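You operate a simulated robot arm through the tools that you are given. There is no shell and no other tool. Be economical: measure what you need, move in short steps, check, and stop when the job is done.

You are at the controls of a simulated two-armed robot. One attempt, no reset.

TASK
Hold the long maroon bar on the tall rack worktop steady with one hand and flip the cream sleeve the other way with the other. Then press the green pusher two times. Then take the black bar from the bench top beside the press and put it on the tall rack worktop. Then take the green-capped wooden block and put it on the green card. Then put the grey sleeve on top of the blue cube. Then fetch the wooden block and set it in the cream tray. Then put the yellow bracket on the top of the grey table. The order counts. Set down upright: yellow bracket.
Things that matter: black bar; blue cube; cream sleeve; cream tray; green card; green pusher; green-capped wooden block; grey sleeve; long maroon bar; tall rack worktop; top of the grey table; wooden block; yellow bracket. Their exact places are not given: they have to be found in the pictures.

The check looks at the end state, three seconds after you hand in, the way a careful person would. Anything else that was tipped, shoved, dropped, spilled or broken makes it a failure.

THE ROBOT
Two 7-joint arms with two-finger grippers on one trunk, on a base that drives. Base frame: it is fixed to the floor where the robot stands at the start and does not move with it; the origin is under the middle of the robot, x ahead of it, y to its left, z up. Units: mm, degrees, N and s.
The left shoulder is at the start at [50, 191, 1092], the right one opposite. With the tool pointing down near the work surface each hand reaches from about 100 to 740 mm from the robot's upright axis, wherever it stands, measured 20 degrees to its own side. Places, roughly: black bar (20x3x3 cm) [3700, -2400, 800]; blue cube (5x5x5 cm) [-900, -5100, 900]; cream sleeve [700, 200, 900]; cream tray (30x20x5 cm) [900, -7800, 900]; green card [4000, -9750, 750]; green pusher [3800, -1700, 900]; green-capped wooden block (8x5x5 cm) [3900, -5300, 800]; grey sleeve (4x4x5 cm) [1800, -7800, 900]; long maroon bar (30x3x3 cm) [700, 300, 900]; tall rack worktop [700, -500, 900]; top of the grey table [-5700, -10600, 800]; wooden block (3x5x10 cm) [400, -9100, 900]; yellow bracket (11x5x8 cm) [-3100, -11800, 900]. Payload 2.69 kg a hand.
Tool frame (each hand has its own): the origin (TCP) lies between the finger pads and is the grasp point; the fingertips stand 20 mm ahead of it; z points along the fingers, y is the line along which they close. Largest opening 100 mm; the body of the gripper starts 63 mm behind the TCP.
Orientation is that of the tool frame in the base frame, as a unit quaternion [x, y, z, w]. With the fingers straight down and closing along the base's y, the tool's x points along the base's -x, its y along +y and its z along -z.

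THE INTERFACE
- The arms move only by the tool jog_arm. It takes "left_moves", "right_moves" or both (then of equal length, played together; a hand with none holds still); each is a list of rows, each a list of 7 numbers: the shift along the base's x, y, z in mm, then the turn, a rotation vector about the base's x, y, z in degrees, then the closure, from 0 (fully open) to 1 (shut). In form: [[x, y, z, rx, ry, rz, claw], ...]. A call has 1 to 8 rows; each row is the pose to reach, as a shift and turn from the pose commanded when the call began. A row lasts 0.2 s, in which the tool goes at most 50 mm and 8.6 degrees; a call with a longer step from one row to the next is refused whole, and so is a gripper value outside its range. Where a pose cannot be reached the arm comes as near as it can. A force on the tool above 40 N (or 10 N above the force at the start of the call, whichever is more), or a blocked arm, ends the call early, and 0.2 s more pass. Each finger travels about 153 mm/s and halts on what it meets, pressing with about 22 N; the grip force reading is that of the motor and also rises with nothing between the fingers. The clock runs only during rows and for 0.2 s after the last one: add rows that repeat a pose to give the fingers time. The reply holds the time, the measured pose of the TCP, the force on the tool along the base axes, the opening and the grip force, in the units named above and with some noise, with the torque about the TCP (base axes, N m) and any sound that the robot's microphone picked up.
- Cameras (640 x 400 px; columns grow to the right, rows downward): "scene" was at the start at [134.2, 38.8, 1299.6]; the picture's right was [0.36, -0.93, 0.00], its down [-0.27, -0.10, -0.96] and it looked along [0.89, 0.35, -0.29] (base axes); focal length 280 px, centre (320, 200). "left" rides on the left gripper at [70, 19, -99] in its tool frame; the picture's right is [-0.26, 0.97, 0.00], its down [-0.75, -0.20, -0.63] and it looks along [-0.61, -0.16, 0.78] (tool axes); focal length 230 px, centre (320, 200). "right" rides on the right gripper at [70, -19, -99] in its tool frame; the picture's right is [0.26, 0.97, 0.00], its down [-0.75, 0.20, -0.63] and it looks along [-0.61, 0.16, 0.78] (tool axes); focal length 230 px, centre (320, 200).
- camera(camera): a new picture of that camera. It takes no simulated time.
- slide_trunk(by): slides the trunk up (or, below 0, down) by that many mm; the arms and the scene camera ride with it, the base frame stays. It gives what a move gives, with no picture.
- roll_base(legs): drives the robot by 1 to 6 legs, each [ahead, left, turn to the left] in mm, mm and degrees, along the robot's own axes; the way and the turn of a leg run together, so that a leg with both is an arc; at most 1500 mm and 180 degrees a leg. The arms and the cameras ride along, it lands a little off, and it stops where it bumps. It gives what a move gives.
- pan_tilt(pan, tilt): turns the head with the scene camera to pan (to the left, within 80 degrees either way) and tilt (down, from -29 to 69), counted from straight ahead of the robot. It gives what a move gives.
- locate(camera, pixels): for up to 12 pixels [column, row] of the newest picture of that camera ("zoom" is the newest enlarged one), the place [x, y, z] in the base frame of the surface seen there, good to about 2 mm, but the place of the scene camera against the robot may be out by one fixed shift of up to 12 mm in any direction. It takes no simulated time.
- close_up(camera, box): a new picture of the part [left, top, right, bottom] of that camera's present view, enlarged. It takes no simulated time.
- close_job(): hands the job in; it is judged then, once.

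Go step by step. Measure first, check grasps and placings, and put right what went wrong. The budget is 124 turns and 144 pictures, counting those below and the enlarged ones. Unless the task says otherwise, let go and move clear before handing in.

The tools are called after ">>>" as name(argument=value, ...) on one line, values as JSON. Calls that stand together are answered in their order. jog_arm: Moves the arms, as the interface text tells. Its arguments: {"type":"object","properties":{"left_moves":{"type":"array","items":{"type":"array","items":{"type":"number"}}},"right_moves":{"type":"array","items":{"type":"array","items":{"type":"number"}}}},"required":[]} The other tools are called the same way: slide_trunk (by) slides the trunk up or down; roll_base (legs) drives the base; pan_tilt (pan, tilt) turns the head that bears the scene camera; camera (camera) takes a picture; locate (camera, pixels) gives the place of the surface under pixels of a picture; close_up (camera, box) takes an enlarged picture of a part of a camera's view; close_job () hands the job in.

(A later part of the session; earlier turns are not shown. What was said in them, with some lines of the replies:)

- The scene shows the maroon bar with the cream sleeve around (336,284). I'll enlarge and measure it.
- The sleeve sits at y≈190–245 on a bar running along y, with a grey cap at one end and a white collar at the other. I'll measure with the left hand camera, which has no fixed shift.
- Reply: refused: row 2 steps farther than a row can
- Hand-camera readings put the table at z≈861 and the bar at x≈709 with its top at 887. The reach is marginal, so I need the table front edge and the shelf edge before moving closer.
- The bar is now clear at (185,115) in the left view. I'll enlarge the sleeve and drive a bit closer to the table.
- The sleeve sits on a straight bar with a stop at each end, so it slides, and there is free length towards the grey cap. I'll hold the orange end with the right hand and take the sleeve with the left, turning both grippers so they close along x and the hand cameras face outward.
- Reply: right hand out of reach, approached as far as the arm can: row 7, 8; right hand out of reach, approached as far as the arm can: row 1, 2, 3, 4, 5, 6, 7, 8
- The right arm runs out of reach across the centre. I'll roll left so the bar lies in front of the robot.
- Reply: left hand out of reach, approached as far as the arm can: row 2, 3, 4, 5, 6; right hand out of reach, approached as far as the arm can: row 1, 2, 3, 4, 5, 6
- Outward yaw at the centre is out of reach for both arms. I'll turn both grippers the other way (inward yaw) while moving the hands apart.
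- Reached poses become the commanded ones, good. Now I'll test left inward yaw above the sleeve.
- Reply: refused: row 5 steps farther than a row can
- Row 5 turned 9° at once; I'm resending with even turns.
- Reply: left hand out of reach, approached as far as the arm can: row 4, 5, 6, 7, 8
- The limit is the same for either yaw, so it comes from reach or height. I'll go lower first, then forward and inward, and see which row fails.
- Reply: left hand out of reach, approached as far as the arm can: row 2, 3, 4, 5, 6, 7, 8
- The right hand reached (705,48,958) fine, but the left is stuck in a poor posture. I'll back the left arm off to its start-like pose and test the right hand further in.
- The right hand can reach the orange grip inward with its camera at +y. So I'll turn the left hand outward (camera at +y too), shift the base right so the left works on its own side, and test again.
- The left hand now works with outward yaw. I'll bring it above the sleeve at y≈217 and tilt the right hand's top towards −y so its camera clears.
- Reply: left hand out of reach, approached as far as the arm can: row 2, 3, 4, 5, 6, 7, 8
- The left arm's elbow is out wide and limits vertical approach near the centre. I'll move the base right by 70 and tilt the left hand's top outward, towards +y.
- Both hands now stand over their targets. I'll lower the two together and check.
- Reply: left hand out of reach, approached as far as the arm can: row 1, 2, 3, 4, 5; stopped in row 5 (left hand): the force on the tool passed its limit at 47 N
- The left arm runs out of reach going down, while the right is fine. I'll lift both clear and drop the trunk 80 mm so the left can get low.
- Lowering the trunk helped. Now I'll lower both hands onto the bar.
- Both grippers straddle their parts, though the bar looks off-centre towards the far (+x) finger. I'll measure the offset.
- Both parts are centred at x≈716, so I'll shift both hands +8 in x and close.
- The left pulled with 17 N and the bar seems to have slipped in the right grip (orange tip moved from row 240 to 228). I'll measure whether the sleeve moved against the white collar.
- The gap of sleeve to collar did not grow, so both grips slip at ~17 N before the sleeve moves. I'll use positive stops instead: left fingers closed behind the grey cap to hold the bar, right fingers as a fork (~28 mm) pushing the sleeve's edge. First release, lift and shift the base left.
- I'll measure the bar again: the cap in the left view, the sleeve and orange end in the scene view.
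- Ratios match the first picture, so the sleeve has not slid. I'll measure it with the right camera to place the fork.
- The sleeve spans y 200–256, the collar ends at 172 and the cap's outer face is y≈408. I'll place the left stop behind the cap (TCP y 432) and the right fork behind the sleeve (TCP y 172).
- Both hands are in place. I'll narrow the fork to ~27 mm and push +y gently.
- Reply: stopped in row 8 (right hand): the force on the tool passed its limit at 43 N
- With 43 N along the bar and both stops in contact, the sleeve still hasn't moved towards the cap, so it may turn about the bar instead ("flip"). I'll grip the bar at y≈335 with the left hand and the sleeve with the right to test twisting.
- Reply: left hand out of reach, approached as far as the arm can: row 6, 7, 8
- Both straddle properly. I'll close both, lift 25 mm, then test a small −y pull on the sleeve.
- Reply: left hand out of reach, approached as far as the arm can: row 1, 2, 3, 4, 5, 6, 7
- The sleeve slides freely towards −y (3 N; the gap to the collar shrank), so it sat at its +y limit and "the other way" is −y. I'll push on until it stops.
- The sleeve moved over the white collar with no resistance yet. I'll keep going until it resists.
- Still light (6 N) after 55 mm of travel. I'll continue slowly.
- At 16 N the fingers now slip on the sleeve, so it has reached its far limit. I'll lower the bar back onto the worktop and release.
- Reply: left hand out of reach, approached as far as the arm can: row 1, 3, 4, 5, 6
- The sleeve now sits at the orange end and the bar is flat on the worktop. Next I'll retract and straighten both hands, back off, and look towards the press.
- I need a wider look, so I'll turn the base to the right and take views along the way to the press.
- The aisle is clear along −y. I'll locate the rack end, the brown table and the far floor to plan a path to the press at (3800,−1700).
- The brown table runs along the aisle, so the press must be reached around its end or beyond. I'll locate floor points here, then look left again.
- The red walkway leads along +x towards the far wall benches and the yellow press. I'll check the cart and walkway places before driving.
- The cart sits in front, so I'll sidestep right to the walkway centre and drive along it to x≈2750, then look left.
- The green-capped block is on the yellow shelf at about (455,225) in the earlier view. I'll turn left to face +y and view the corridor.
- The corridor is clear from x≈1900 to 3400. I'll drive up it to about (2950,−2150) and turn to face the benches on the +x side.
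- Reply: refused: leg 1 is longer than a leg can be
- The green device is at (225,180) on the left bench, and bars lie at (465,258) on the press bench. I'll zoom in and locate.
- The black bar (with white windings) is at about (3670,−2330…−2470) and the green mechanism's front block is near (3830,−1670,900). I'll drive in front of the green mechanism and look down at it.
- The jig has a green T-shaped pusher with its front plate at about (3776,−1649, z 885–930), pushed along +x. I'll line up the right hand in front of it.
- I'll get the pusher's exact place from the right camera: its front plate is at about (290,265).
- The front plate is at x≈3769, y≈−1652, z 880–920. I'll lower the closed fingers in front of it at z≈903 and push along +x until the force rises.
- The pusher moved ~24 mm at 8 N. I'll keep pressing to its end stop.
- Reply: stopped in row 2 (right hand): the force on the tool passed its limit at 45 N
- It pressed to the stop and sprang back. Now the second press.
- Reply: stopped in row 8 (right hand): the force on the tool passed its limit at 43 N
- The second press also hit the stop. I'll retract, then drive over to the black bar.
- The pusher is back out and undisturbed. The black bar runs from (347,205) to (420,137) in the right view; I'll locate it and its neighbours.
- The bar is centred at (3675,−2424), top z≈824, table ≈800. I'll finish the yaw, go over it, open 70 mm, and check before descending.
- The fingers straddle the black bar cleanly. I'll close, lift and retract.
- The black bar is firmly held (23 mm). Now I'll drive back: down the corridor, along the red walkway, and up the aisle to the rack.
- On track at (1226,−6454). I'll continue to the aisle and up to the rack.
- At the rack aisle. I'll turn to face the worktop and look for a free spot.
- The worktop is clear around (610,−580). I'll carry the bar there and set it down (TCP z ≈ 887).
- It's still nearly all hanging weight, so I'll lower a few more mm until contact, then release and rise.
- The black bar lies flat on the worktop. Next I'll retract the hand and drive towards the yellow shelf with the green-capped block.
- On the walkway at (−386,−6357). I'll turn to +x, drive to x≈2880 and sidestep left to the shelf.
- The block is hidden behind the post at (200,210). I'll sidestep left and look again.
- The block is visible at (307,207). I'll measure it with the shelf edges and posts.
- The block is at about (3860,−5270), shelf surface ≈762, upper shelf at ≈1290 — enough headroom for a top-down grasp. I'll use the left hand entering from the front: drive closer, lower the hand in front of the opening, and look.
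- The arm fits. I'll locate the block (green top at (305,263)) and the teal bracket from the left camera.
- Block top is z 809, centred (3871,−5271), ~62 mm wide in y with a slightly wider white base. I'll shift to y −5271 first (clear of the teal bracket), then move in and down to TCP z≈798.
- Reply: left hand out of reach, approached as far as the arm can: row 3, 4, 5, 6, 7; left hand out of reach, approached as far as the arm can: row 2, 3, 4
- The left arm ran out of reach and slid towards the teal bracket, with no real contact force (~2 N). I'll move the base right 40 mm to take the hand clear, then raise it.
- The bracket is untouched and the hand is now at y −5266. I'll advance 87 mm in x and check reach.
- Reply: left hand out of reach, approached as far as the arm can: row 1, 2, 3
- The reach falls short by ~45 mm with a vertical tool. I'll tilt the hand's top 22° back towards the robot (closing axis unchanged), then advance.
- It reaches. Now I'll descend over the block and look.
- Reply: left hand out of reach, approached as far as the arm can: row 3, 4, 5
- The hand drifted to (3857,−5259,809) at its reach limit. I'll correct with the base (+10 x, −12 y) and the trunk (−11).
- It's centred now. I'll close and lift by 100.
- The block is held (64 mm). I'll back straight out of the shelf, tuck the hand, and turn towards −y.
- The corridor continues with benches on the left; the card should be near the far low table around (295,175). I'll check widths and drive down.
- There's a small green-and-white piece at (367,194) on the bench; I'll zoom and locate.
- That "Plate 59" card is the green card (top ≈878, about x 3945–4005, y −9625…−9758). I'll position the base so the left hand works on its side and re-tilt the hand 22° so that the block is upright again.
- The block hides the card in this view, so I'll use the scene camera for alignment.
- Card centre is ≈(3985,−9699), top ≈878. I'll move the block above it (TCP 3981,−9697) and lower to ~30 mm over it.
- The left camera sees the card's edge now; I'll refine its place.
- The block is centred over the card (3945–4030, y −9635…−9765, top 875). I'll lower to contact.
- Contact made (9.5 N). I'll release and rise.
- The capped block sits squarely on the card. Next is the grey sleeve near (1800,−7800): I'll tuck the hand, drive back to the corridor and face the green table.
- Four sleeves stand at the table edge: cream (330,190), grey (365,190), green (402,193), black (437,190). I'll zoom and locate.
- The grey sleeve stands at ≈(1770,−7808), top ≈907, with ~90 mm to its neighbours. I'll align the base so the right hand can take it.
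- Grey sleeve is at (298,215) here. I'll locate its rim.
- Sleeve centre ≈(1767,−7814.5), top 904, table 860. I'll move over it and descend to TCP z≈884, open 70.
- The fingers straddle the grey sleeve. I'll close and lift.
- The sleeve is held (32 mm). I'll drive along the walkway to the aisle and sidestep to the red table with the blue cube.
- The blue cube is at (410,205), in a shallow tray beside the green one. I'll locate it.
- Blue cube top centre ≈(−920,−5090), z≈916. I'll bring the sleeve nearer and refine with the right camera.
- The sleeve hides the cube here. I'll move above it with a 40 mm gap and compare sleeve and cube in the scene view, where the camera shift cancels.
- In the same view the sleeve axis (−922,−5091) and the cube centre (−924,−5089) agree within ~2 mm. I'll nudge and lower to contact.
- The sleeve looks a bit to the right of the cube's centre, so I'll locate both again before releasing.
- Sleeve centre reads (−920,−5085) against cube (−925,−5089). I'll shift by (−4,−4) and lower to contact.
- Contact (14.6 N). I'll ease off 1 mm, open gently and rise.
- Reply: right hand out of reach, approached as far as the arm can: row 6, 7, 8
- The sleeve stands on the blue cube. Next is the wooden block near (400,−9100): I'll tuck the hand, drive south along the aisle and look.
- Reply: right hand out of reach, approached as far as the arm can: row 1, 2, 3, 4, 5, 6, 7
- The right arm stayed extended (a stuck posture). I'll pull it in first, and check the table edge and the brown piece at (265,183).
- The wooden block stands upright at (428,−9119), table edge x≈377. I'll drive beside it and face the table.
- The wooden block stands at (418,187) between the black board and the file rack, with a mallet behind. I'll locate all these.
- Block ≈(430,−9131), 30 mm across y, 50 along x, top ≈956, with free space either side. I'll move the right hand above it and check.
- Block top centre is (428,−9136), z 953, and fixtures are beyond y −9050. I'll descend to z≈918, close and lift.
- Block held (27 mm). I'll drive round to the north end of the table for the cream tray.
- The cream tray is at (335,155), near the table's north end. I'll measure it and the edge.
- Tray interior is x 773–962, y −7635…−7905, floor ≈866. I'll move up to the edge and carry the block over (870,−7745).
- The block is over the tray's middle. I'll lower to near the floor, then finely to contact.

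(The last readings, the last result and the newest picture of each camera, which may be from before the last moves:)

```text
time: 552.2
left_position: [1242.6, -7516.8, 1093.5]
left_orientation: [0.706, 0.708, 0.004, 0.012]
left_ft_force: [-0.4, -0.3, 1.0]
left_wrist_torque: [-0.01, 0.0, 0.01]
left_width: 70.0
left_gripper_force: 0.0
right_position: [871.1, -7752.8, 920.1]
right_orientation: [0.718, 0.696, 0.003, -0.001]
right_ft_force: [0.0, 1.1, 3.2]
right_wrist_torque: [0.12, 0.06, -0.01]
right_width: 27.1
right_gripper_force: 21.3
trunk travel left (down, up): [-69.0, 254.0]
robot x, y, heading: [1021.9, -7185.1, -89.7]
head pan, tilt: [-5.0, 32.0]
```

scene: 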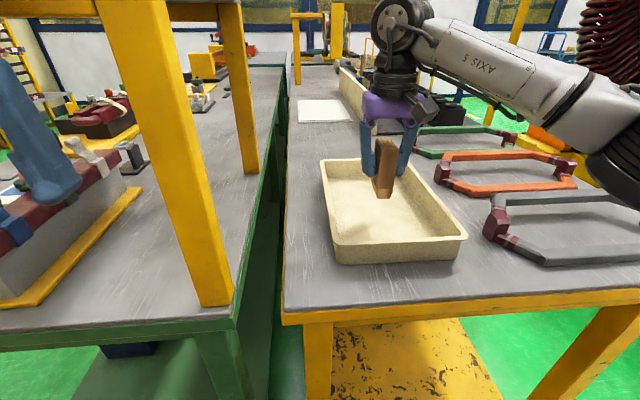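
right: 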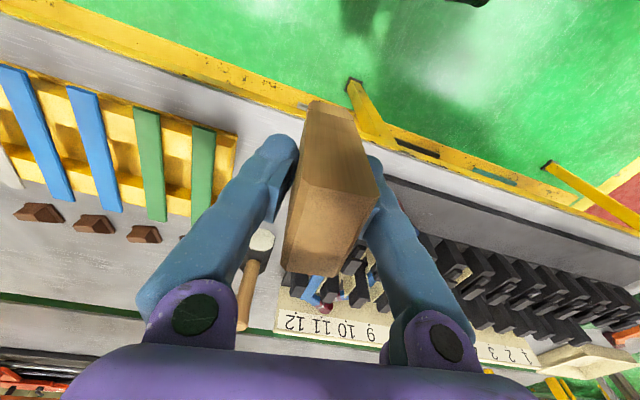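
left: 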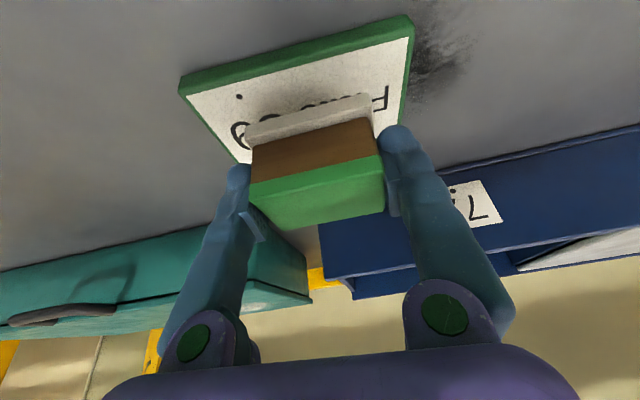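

Contact made. I'll release and withdraw upward.

>>> jog_arm(right_moves=[[0, 0, 1, 0, 0, 0, 0.7], [0, 0, 1, 0, 0, 0, 0.45], [0, 0, 1, 0, 0, 0, 0.45], [0, 0, 45, 0, 0, 0, 0.45], [0, 0, 90, 0, 0, 0, 0.45], [0, 20, 130, 0, 0, 0, 0.4], [-10, 60, 155, 0, 0, 0, 0.4], [-20, 105, 170, 0, 0, 0, 0.4]])

>>> close_up(camera="scene", box=[290, 110, 490, 275])

```text
time: 554.0
left_position: [1241.8, -7514.4, 1094.6]
left_orientation: [0.707, 0.707, 0.005, 0.011]
left_ft_force: [-0.8, -0.2, 0.4]
left_wrist_torque: [-0.02, 0.01, 0.02]
left_width: 69.9
left_gripper_force: 0.0
right_position: [850.5, -7645.1, 1090.9]
right_orientation: [0.719, 0.695, 0.003, -0.002]
right_ft_force: [0.0, -0.3, 0.4]
right_wrist_torque: [-0.01, 0.01, 0.01]
right_width: 59.9
right_gripper_force: 0.1
trunk travel left (down, up): [-69.0, 254.0]
robot x, y, heading: [1027.4, -7185.5, -90.0]
head pan, tilt: [-5.0, 32.0]
```

```text
2.42 times, centred on (390, 192) of scene
```

zoom: 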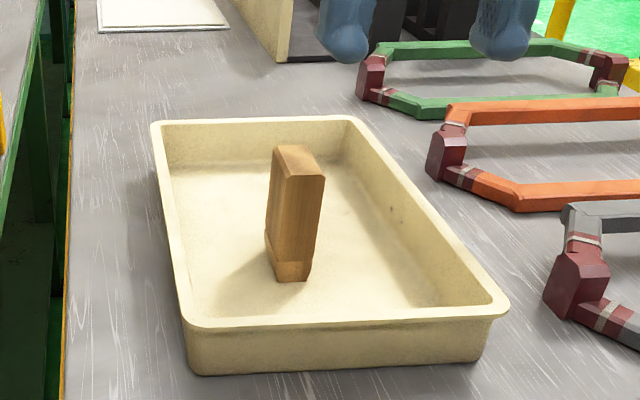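

The wooden block stands in the cream tray. Last is the yellow bracket near (−3100,−11800): I'll drive back to the aisle and south, then look west.

>>> jog_arm(right_moves=[[0, 45, 0, 0, 0, 0, 0.3], [0, 90, 0, 0, 0, 0, 0.3], [0, 130, 0, 0, 0, 0, 0.3]])

>>> roll_base(legs=[[-400, 0, 0], [0, 0, -90], [1270, 0, 0], [0, 0, 90], [1450, 0, 0], [1250, 0, 0]])

>>> pan_tilt(pan=-45, tilt=14)

>>> camera(camera="scene")

```text
time: 554.8
left_position: [1242.6, -7515.6, 1093.8]
left_orientation: [0.707, 0.707, 0.004, 0.011]
left_ft_force: [0.3, -0.8, 0.5]
left_wrist_torque: [0.02, 0.01, -0.02]
left_width: 69.7
left_gripper_force: 0.1
right_position: [848.7, -7514.5, 1089.6]
right_orientation: [0.719, 0.695, 0.003, -0.001]
right_ft_force: [-0.1, 0.5, 0.5]
right_wrist_torque: [0.0, 0.0, 0.03]
right_width: 69.8
right_gripper_force: 0.0
trunk travel left (down, up): [-69.0, 254.0]
robot x, y, heading: [1027.2, -7187.4, -89.7]
head pan, tilt: [-5.0, 32.0]
```

```text
time: 583.8
left_position: [71.1, -9818.2, 1094.0]
left_orientation: [0.695, 0.719, 0.005, 0.011]
left_ft_force: [0.1, -0.4, 0.4]
left_wrist_torque: [0.0, 0.05, -0.01]
left_width: 69.8
left_gripper_force: 0.1
right_position: [-323.1, -9828.0, 1090.1]
right_orientation: [0.707, 0.707, 0.002, -0.003]
right_ft_force: [-0.1, -0.3, -0.3]
right_wrist_torque: [0.01, 0.01, 0.02]
right_width: 70.1
right_gripper_force: 0.0
trunk travel left (down, up): [-69.0, 254.0]
robot x, y, heading: [-155.0, -9496.2, -87.9]
head pan, tilt: [-5.0, 32.0]
```

```text
time: 584.9
left_position: [70.8, -9817.4, 1094.5]
left_orientation: [0.695, 0.719, 0.006, 0.011]
left_ft_force: [0.3, 0.4, 0.6]
left_wrist_torque: [0.03, 0.05, -0.01]
left_width: 70.1
left_gripper_force: 0.0
right_position: [-322.4, -9829.2, 1088.0]
right_orientation: [0.707, 0.708, 0.003, -0.003]
right_ft_force: [-0.6, 0.9, 0.1]
right_wrist_torque: [0.02, 0.0, 0.02]
right_width: 70.1
right_gripper_force: 0.1
trunk travel left (down, up): [-69.0, 254.0]
robot x, y, heading: [-157.9, -9494.1, -88.2]
head pan, tilt: [-45.0, 14.0]
```

```text
19 pictures are left
```

scene: 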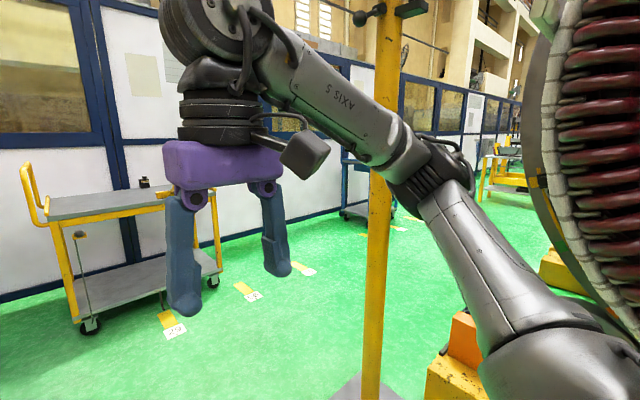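

A corridor runs west along the partition. I'll locate the cart, the pole base and the blue cart further on.

>>> locate(camera="scene", pixels=[[360, 385], [90, 325], [215, 280], [348, 217], [300, 250], [420, 225], [345, 165], [430, 395], [110, 205], [500, 210], [250, 300]])

```text
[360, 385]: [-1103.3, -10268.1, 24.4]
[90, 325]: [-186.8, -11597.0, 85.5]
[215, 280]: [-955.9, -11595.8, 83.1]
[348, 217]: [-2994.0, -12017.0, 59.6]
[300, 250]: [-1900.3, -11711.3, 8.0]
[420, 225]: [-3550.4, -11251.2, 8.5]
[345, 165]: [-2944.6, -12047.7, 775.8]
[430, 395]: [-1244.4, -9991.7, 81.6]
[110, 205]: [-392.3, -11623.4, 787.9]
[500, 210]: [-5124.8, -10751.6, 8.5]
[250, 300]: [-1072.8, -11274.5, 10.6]
```

The bracket's blue cart is at about (−3000,−12000). I'll drive west along y≈−10900 and turn to face it.

>>> roll_base(legs=[[1400, 0, 0], [0, 0, -91.9], [1400, 0, 0], [1400, 0, 0], [0, 0, 90]])

>>> pan_tilt(pan=0, tilt=25)

>>> camera(camera="scene")

```text
time: 612.9
left_position: [-2745.2, -11208.1, 1094.9]
left_orientation: [0.701, 0.713, 0.005, 0.011]
left_ft_force: [0.1, 0.0, 0.1]
left_wrist_torque: [-0.02, -0.01, -0.03]
left_width: 70.2
left_gripper_force: 0.0
right_position: [-3138.9, -11211.8, 1088.0]
right_orientation: [0.712, 0.702, 0.004, -0.002]
right_ft_force: [-0.2, 0.1, 0.8]
right_wrist_torque: [0.0, -0.01, 0.02]
right_width: 69.8
right_gripper_force: 0.0
trunk travel left (down, up): [-69.0, 254.0]
robot x, y, heading: [-2969.7, -10883.0, -88.7]
head pan, tilt: [-45.0, 14.0]
```

```text
time: 614.0
left_position: [-2744.3, -11207.3, 1093.7]
left_orientation: [0.701, 0.713, 0.005, 0.011]
left_ft_force: [0.2, -0.2, -0.1]
left_wrist_torque: [0.01, 0.03, -0.03]
left_width: 70.1
left_gripper_force: 0.1
right_position: [-3138.7, -11213.3, 1089.4]
right_orientation: [0.713, 0.702, 0.003, -0.003]
right_ft_force: [0.6, 0.7, 0.9]
right_wrist_torque: [0.03, -0.02, -0.01]
right_width: 69.8
right_gripper_force: 0.0
trunk travel left (down, up): [-69.0, 254.0]
robot x, y, heading: [-2969.1, -10883.3, -88.9]
head pan, tilt: [0.0, 25.0]
```

```text
18 pictures are left
```

scene: 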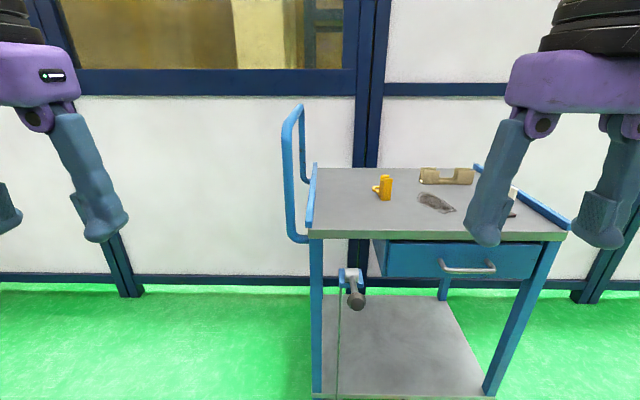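

The yellow bracket is at (383,187) on the blue cart. I'll zoom and locate.

>>> close_up(camera="scene", box=[350, 160, 414, 210])

>>> locate(camera="scene", pixels=[[385, 180], [385, 195], [376, 190], [391, 188], [360, 190], [385, 205], [400, 233], [316, 190], [435, 200], [435, 178], [568, 215], [320, 233]])

```text
8.00 times, centred on (382, 185) of scene
```

zoom: 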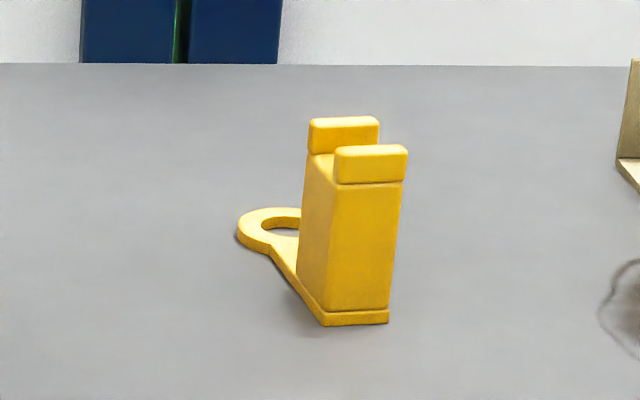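

```text
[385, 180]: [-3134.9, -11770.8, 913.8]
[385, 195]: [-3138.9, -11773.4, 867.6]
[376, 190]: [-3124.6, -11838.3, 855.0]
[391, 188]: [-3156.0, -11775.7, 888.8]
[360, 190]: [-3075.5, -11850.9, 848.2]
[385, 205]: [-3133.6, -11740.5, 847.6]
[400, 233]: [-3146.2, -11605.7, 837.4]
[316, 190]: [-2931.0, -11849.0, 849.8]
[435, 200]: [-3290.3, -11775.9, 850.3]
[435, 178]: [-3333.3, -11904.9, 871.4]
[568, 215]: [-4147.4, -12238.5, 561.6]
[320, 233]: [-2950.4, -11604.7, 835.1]
```

The bracket's upright body is ~32 mm wide in x at (−3142,−11790), top ≈907, with a ring foot low at the back left. I'll drive up and check with the right camera.

>>> roll_base(legs=[[335, 0, -1.1]])

>>> jog_arm(right_moves=[[0, -40, -20, 0, 0, 0, 0.3], [0, -80, -45, 0, 0, 0, 0.3], [0, -115, -75, 0, 0, 0, 0.3]])

>>> camera(camera="right")

```text
time: 616.2
left_position: [-2753.8, -11547.6, 1093.5]
left_orientation: [0.712, 0.702, 0.005, 0.011]
left_ft_force: [-0.1, 0.0, 0.5]
left_wrist_torque: [-0.01, 0.02, -0.01]
left_width: 70.0
left_gripper_force: 0.1
right_position: [-3147.6, -11541.0, 1088.4]
right_orientation: [0.724, 0.69, 0.004, -0.002]
right_ft_force: [-0.2, 0.0, -1.4]
right_wrist_torque: [0.02, 0.0, 0.0]
right_width: 70.2
right_gripper_force: 0.0
trunk travel left (down, up): [-69.0, 254.0]
robot x, y, heading: [-2967.6, -11214.0, -90.9]
head pan, tilt: [0.0, 25.0]
```

```text
time: 617.0
left_position: [-2755.6, -11547.7, 1093.5]
left_orientation: [0.712, 0.702, 0.005, 0.011]
left_ft_force: [-0.9, 0.1, -0.7]
left_wrist_torque: [0.02, 0.04, 0.01]
left_width: 70.0
left_gripper_force: 0.0
right_position: [-3147.1, -11657.5, 1013.4]
right_orientation: [0.724, 0.69, 0.003, -0.002]
right_ft_force: [-0.6, -0.3, 1.0]
right_wrist_torque: [0.01, -0.02, -0.01]
right_width: 70.1
right_gripper_force: 0.1
trunk travel left (down, up): [-69.0, 254.0]
robot x, y, heading: [-2964.2, -11216.5, -90.7]
head pan, tilt: [0.0, 25.0]
```

```text
16 pictures are left
```

right: 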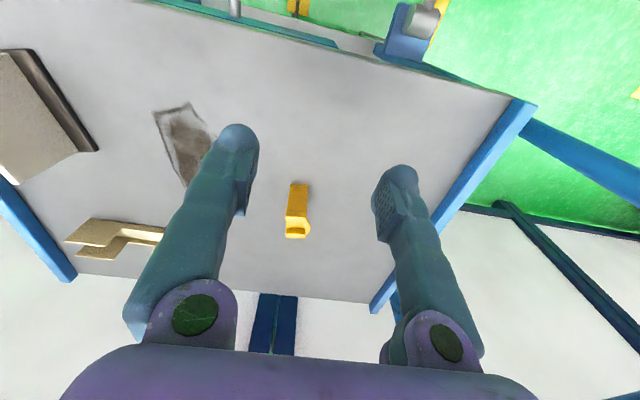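

>>> close_up(camera="right", box=[258, 165, 338, 265])

>>> locate(camera="right", pixels=[[298, 223], [289, 223], [308, 223], [288, 235], [308, 237], [298, 234], [300, 187], [299, 205], [320, 210], [310, 190]])

```text
4.00 times, centred on (298, 215) of right
```

zoom: 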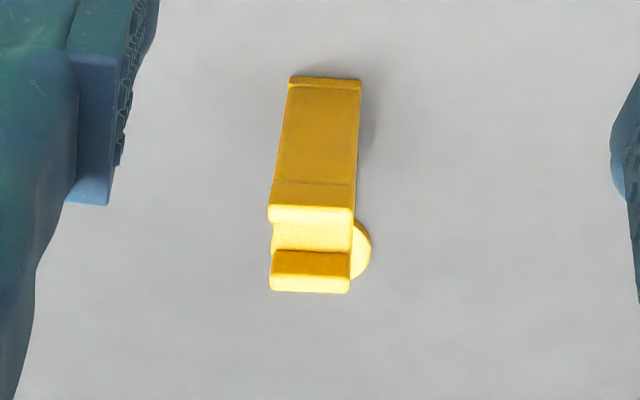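

```text
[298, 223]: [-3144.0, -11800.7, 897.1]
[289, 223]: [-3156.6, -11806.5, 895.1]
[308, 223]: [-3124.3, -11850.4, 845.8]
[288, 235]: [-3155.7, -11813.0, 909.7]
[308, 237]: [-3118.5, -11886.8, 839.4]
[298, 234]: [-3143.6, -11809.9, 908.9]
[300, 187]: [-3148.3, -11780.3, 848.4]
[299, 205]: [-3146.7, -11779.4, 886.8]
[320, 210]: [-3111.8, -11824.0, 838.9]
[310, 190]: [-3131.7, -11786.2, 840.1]
```

Body centre ≈(−3145,−11797), width ~25, top 909, cart top 839. I'll move over it, descend to z≈882 and close.

>>> jog_arm(right_moves=[[1, -45, 0, 0, 0, 0, 0.3], [2, -90, 0, 0, 0, 0, 0.3], [2, -139, 0, 0, 0, 0, 0.3], [2, -139, -45, 0, 0, 0, 0.3], [2, -139, -90, 0, 0, 0, 0.3], [2, -139, -118, 0, 0, 0, 0.3], [2, -139, -131, 0, 0, 0, 0.3]])

>>> camera(camera="right")

```text
time: 618.6
left_position: [-2754.1, -11548.0, 1094.5]
left_orientation: [0.712, 0.702, 0.005, 0.011]
left_ft_force: [0.2, -0.2, 0.1]
left_wrist_torque: [0.0, -0.02, 0.04]
left_width: 70.1
left_gripper_force: 0.0
right_position: [-3146.6, -11791.8, 885.0]
right_orientation: [0.724, 0.69, 0.005, -0.001]
right_ft_force: [-0.2, 0.1, 0.0]
right_wrist_torque: [-0.01, 0.0, -0.01]
right_width: 70.1
right_gripper_force: 0.0
trunk travel left (down, up): [-69.0, 254.0]
robot x, y, heading: [-2968.3, -11214.9, -90.7]
head pan, tilt: [0.0, 25.0]
```

```text
14 pictures are left
```

right: 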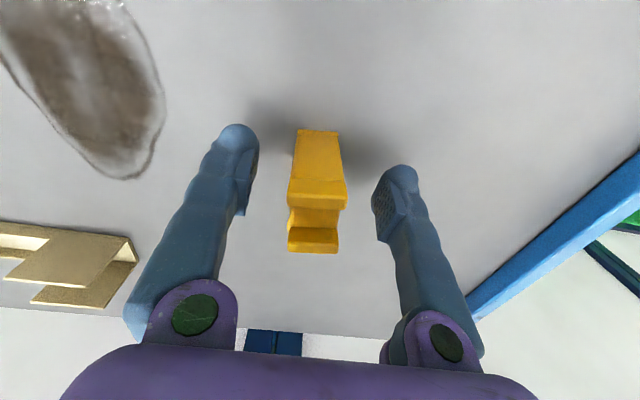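

The fingers straddle the bracket. I'll close and lift straight up, then retract.

>>> jog_arm(right_moves=[[0, -5, -1, 0, 0, 0, 0.3], [0, -5, -1, 0, 0, 0, 0.6], [0, -5, -1, 0, 0, 0, 1], [0, -5, -1, 0, 0, 0, 1], [0, -5, -1, 0, 0, 0, 1], [0, -5, 35, 0, 0, 0, 1], [0, -5, 80, 0, 0, 0, 1], [0, 30, 110, 0, 0, 0, 1]])

>>> jog_arm(right_moves=[[0, 45, 15, 0, 0, 0, 1], [0, 90, 30, 0, 0, 0, 1], [0, 135, 50, 0, 0, 0, 1], [0, 180, 70, 0, 0, 0, 1], [0, 220, 90, 0, 0, 0, 1]])

>>> camera(camera="right")

```text
time: 620.4
left_position: [-2752.6, -11546.6, 1093.9]
left_orientation: [0.712, 0.703, 0.006, 0.012]
left_ft_force: [0.0, 0.5, -0.1]
left_wrist_torque: [-0.03, -0.02, -0.03]
left_width: 69.8
left_gripper_force: 0.0
right_position: [-3146.8, -11765.9, 999.0]
right_orientation: [0.724, 0.69, 0.003, -0.001]
right_ft_force: [-0.4, 0.1, -0.4]
right_wrist_torque: [-0.05, 0.02, 0.0]
right_width: 24.8
right_gripper_force: 22.2
trunk travel left (down, up): [-69.0, 254.0]
robot x, y, heading: [-2968.0, -11217.4, -90.7]
head pan, tilt: [0.0, 25.0]
```

```text
time: 621.6
left_position: [-2753.6, -11546.9, 1094.1]
left_orientation: [0.712, 0.702, 0.004, 0.012]
left_ft_force: [0.0, 0.1, 0.0]
left_wrist_torque: [0.0, 0.0, -0.01]
left_width: 69.9
left_gripper_force: 0.1
right_position: [-3145.6, -11543.9, 1080.7]
right_orientation: [0.723, 0.69, 0.003, -0.002]
right_ft_force: [0.1, -0.2, -1.0]
right_wrist_torque: [0.03, 0.03, -0.03]
right_width: 24.8
right_gripper_force: 22.3
trunk travel left (down, up): [-69.0, 254.0]
robot x, y, heading: [-2967.5, -11215.1, -90.7]
head pan, tilt: [0.0, 25.0]
```

```text
13 pictures are left
```

right: 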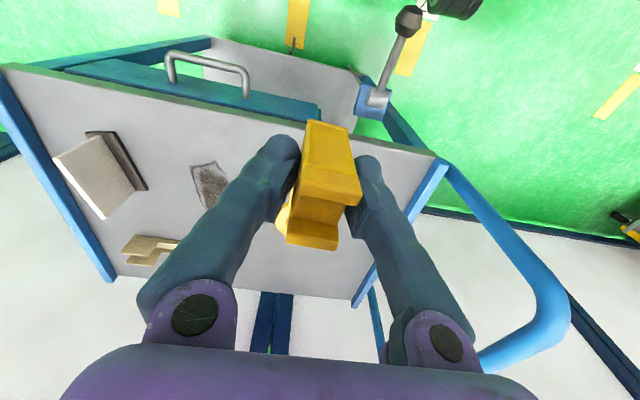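

Bracket held (25 mm). I'll back off, face west and look for the grey table.

>>> roll_base(legs=[[-380, 0, 0], [0, 0, -89.3], [1200, 0, 0]])

>>> pan_tilt(pan=-5, tilt=18)

>>> camera(camera="scene")

```text
time: 633.4
left_position: [-4456.9, -11080.9, 1093.4]
left_orientation: [1.0, 0.008, -0.005, 0.011]
left_ft_force: [0.0, -0.7, -0.1]
left_wrist_torque: [0.01, 0.01, -0.02]
left_width: 69.6
left_gripper_force: 0.0
right_position: [-4467.5, -10689.8, 1081.0]
right_orientation: [1.0, -0.008, 0.003, 0.0]
right_ft_force: [0.2, -1.0, -0.6]
right_wrist_torque: [-0.01, 0.04, 0.02]
right_width: 25.1
right_gripper_force: 21.7
trunk travel left (down, up): [-69.0, 254.0]
robot x, y, heading: [-4130.2, -10859.1, -178.9]
head pan, tilt: [0.0, 25.0]
```

```text
time: 634.0
left_position: [-4457.9, -11081.2, 1092.8]
left_orientation: [1.0, 0.009, -0.004, 0.011]
left_ft_force: [0.6, 0.9, -0.2]
left_wrist_torque: [-0.03, 0.0, 0.03]
left_width: 69.7
left_gripper_force: 0.1
right_position: [-4467.4, -10689.6, 1079.6]
right_orientation: [1.0, -0.008, 0.003, 0.001]
right_ft_force: [0.5, 0.0, -1.2]
right_wrist_torque: [-0.01, -0.01, -0.02]
right_width: 24.7
right_gripper_force: 22.1
trunk travel left (down, up): [-69.0, 254.0]
robot x, y, heading: [-4132.1, -10860.2, -178.9]
head pan, tilt: [-5.0, 18.0]
```

```text
12 pictures are left
```

scene: 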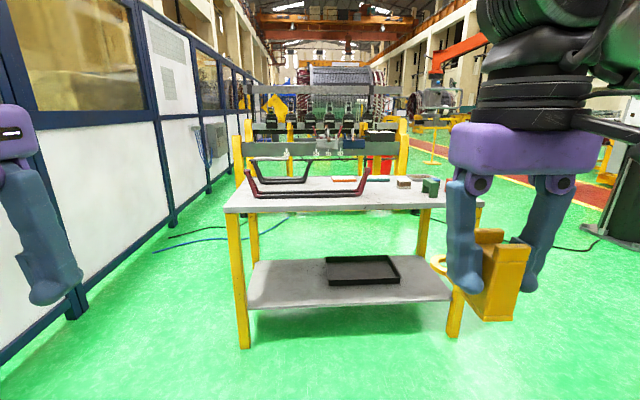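

The grey table with yellow legs is ahead. I'll locate its top, edges and objects to pick a free spot.

>>> locate(camera="scene", pixels=[[340, 206], [390, 205], [420, 204], [350, 185], [380, 195], [228, 208], [475, 205], [430, 193], [403, 186], [365, 195], [300, 208], [385, 183]])

>>> close_up(camera="scene", box=[215, 140, 495, 240])

```text
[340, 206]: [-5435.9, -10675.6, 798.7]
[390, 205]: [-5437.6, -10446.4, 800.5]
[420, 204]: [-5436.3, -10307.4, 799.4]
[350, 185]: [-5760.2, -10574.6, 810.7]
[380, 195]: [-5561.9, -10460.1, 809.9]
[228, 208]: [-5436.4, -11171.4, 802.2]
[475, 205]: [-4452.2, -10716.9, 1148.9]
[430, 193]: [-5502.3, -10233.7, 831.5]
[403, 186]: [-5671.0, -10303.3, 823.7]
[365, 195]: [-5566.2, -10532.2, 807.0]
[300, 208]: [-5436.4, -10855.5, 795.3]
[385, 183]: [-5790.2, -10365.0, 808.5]
```

```text
2.29 times, centred on (355, 190) of scene
5 turns are left
```

zoom: 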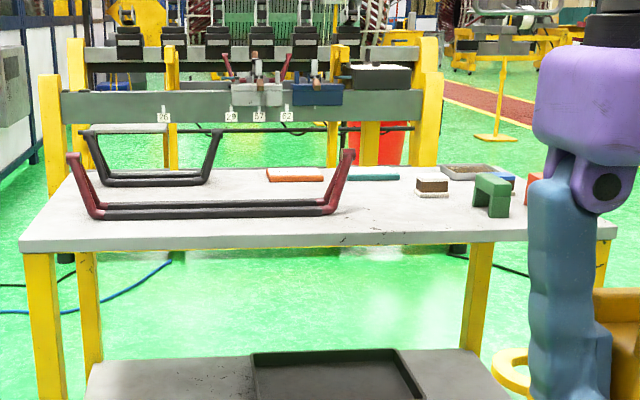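

Only 5 turns are left, so I'll do this efficiently: drive to the table, carry the bracket over the free spot (−5545,−10430), lower to ~35 mm above the top (≈802), and check.

>>> roll_base(legs=[[873, -260, -1.1]])

>>> jog_arm(right_moves=[[-42, 0, 0, 0, 0, 0, 1], [-84, 0, 0, 0, 0, 0, 1], [-126, 0, -10, 0, 0, 0, 1], [-168, 0, -25, 0, 0, 0, 1], [-205, 0, -50, 0, 0, 0, 1], [-205, 0, -95, 0, 0, 0, 1], [-205, 0, -140, 0, 0, 0, 1], [-205, 0, -180, 0, 0, 0, 1]])

>>> pan_tilt(pan=-10, tilt=35)

>>> camera(camera="scene")

>>> locate(camera="scene", pixels=[[320, 200], [360, 230], [300, 230], [420, 230], [380, 260]])

```text
time: 638.9
left_position: [-5355.0, -10820.7, 1092.2]
left_orientation: [1.0, -0.005, -0.004, 0.011]
left_ft_force: [0.5, 0.2, 0.4]
left_wrist_torque: [0.02, -0.05, -0.03]
left_width: 70.0
left_gripper_force: 0.1
right_position: [-5354.0, -10429.9, 1080.4]
right_orientation: [1.0, -0.022, 0.003, 0.001]
right_ft_force: [-0.5, 0.5, -0.5]
right_wrist_torque: [-0.01, -0.03, 0.03]
right_width: 25.0
right_gripper_force: 21.7
trunk travel left (down, up): [-69.0, 254.0]
robot x, y, heading: [-5028.2, -10605.3, 179.6]
head pan, tilt: [-5.0, 18.0]
```

```text
time: 640.7
left_position: [-5356.9, -10821.9, 1094.8]
left_orientation: [1.0, -0.004, -0.004, 0.012]
left_ft_force: [0.3, 0.2, -0.4]
left_wrist_torque: [0.02, -0.03, 0.01]
left_width: 70.0
left_gripper_force: 0.0
right_position: [-5559.7, -10431.0, 900.4]
right_orientation: [1.0, -0.021, 0.003, 0.001]
right_ft_force: [-0.2, -0.4, -1.1]
right_wrist_torque: [-0.04, -0.03, 0.03]
right_width: 25.0
right_gripper_force: 21.9
trunk travel left (down, up): [-69.0, 254.0]
robot x, y, heading: [-5025.3, -10607.4, 179.9]
head pan, tilt: [-5.0, 18.0]
```

```text
time: 641.5
left_position: [-5355.6, -10821.6, 1094.5]
left_orientation: [1.0, -0.004, -0.005, 0.011]
left_ft_force: [-0.5, 0.9, -0.6]
left_wrist_torque: [-0.04, 0.0, -0.02]
left_width: 69.8
left_gripper_force: 0.0
right_position: [-5559.6, -10431.0, 900.8]
right_orientation: [1.0, -0.022, 0.003, 0.001]
right_ft_force: [-0.3, 0.0, -0.3]
right_wrist_torque: [0.0, -0.03, 0.0]
right_width: 24.8
right_gripper_force: 22.3
trunk travel left (down, up): [-69.0, 254.0]
robot x, y, heading: [-5020.2, -10604.8, 179.6]
head pan, tilt: [-10.0, 35.0]
```

```text
10 pictures are left
```

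scene: 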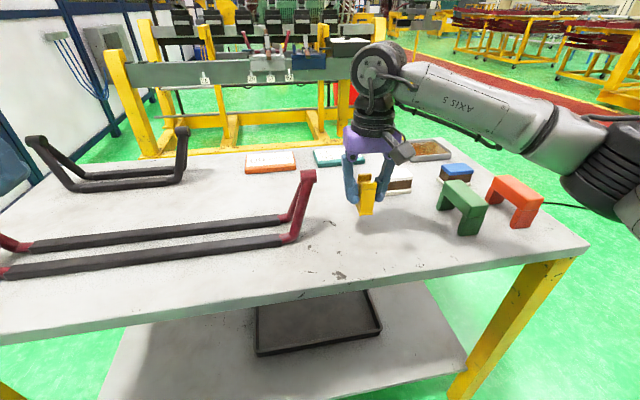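

```text
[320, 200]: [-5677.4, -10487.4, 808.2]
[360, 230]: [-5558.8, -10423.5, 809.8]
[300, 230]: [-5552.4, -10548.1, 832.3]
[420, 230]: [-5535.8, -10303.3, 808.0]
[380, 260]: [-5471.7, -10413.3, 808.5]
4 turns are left
```

The spot is clear. I'll lower in two stages to contact.

>>> jog_arm(right_moves=[[0, 0, -20, 0, 0, 0, 1], [0, 0, -38, 0, 0, 0, 1], [0, 0, -48, 0, 0, 0, 1]])

>>> jog_arm(right_moves=[[0, 0, -1.5, 0, 0, 0, 1], [0, 0, -3, 0, 0, 0, 1], [0, 0, -4.5, 0, 0, 0, 1], [0, 0, -6, 0, 0, 0, 1], [0, 0, -7, 0, 0, 0, 1]])

>>> close_up(camera="scene", box=[310, 130, 450, 260])

```text
time: 642.3
left_position: [-5355.2, -10821.2, 1095.0]
left_orientation: [1.0, -0.004, -0.004, 0.011]
left_ft_force: [-0.2, -0.1, 0.1]
left_wrist_torque: [0.01, 0.03, 0.01]
left_width: 70.0
left_gripper_force: 0.0
right_position: [-5559.6, -10430.2, 851.4]
right_orientation: [1.0, -0.021, 0.003, 0.001]
right_ft_force: [0.0, 0.3, -1.4]
right_wrist_torque: [0.02, -0.01, -0.02]
right_width: 25.0
right_gripper_force: 22.2
trunk travel left (down, up): [-69.0, 254.0]
robot x, y, heading: [-5020.6, -10605.1, 179.5]
head pan, tilt: [-10.0, 35.0]
```

```text
time: 643.5
left_position: [-5356.4, -10820.7, 1093.4]
left_orientation: [1.0, -0.005, -0.005, 0.01]
left_ft_force: [-0.6, 0.2, 0.3]
left_wrist_torque: [-0.03, -0.01, -0.02]
left_width: 69.9
left_gripper_force: 0.0
right_position: [-5559.7, -10429.1, 845.2]
right_orientation: [1.0, -0.023, 0.004, 0.001]
right_ft_force: [0.4, -0.6, -0.8]
right_wrist_torque: [0.01, 0.0, 0.0]
right_width: 24.9
right_gripper_force: 22.5
trunk travel left (down, up): [-69.0, 254.0]
robot x, y, heading: [-5024.9, -10607.3, 179.5]
head pan, tilt: [-10.0, 35.0]
```

```text
3.08 times, centred on (380, 195) of scene
3 turns are left
```

zoom: 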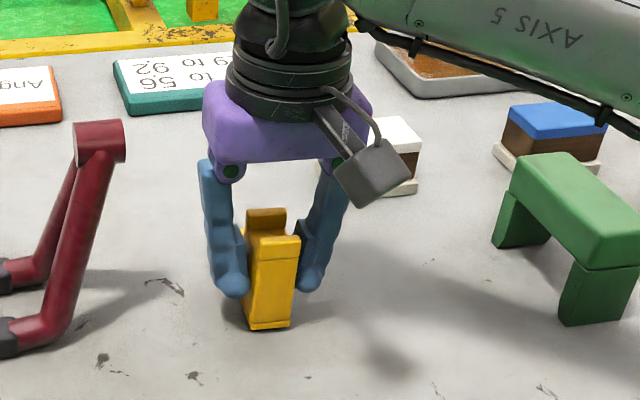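

It's within a millimetre or two of contact (no load yet). I'll lower 3 mm more, then open gently, rise and check.

>>> jog_arm(right_moves=[[0, 0, -1, 0, 0, 0, 1], [0, 0, -2, 0, 0, 0, 1], [0, 0, -3, 0, 0, 0, 1]])

>>> jog_arm(right_moves=[[0, 0, 0, 0, 0, 0, 0.68], [0, 0, 0, 0, 0, 0, 0.5], [0, 0, 0, 0, 0, 0, 0.45], [0, 0, 30, 0, 0, 0, 0.45], [0, 0, 75, 0, 0, 0, 0.45], [0, 0, 120, 0, 0, 0, 0.45], [40, 0, 145, 0, 0, 0, 0.4], [80, 0, 160, 0, 0, 0, 0.4]])

>>> close_up(camera="scene", box=[310, 130, 450, 260])

```text
time: 644.3
left_position: [-5354.9, -10822.1, 1093.4]
left_orientation: [1.0, -0.005, -0.003, 0.012]
left_ft_force: [0.8, -0.3, 0.8]
left_wrist_torque: [0.0, 0.01, 0.0]
left_width: 69.6
left_gripper_force: 0.0
right_position: [-5558.8, -10428.3, 842.2]
right_orientation: [1.0, -0.022, 0.004, 0.002]
right_ft_force: [-0.5, 0.0, -1.7]
right_wrist_torque: [0.04, 0.0, 0.0]
right_width: 24.8
right_gripper_force: 21.8
trunk travel left (down, up): [-69.0, 254.0]
robot x, y, heading: [-5023.5, -10609.0, 179.8]
head pan, tilt: [-10.0, 35.0]
```

```text
time: 646.1
left_position: [-5355.0, -10820.1, 1094.1]
left_orientation: [1.0, -0.005, -0.006, 0.011]
left_ft_force: [-0.6, 0.2, -0.3]
left_wrist_torque: [0.0, 0.0, 0.02]
left_width: 69.8
left_gripper_force: 0.1
right_position: [-5482.5, -10432.2, 1003.3]
right_orientation: [1.0, -0.022, 0.004, 0.002]
right_ft_force: [0.3, 0.3, 0.3]
right_wrist_torque: [0.04, 0.0, 0.0]
right_width: 60.1
right_gripper_force: 0.1
trunk travel left (down, up): [-69.0, 254.0]
robot x, y, heading: [-5028.9, -10604.1, 179.5]
head pan, tilt: [-10.0, 35.0]
```

```text
3.08 times, centred on (380, 195) of scene
2 turns are left
```

zoom: 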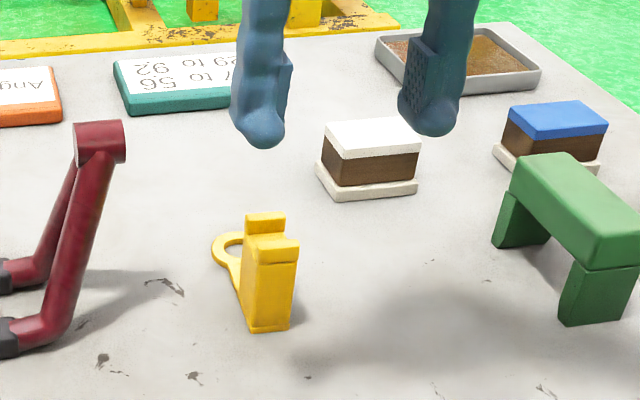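

The yellow bracket stands upright on the grey table, both hands are clear, and all steps were done in order, so I'm handing in.

>>> close_job()

```text
The job is handed in.
```

I finished all seven steps in the order you gave and handed the job in; the result of the check has not come back.

- **Cream sleeve:** it would not move towards the grey end, so I slid it the other way until it stopped at the orange end. I lifted the bar about 25 mm to do this and set it back down; it may have shifted a few millimetres.
- **Green pusher:** pressed to its stop twice, and it sprang back out each time.
- **Black bar:** lying flat on the tall rack worktop.
- **Green-capped wooden block:** sitting on the green card ("Plate 59").
- **Grey sleeve:** standing on top of the blue cube.
- **Wooden block:** standing upright in the cream tray.
- **Yellow bracket:** standing upright on the grey table. I let go before feeling firm contact, so it may have dropped a millimetre or two.

On the yellow shelf, the left hand drifted close to a teal bracket but felt almost no force. The next picture showed the bracket still in place.
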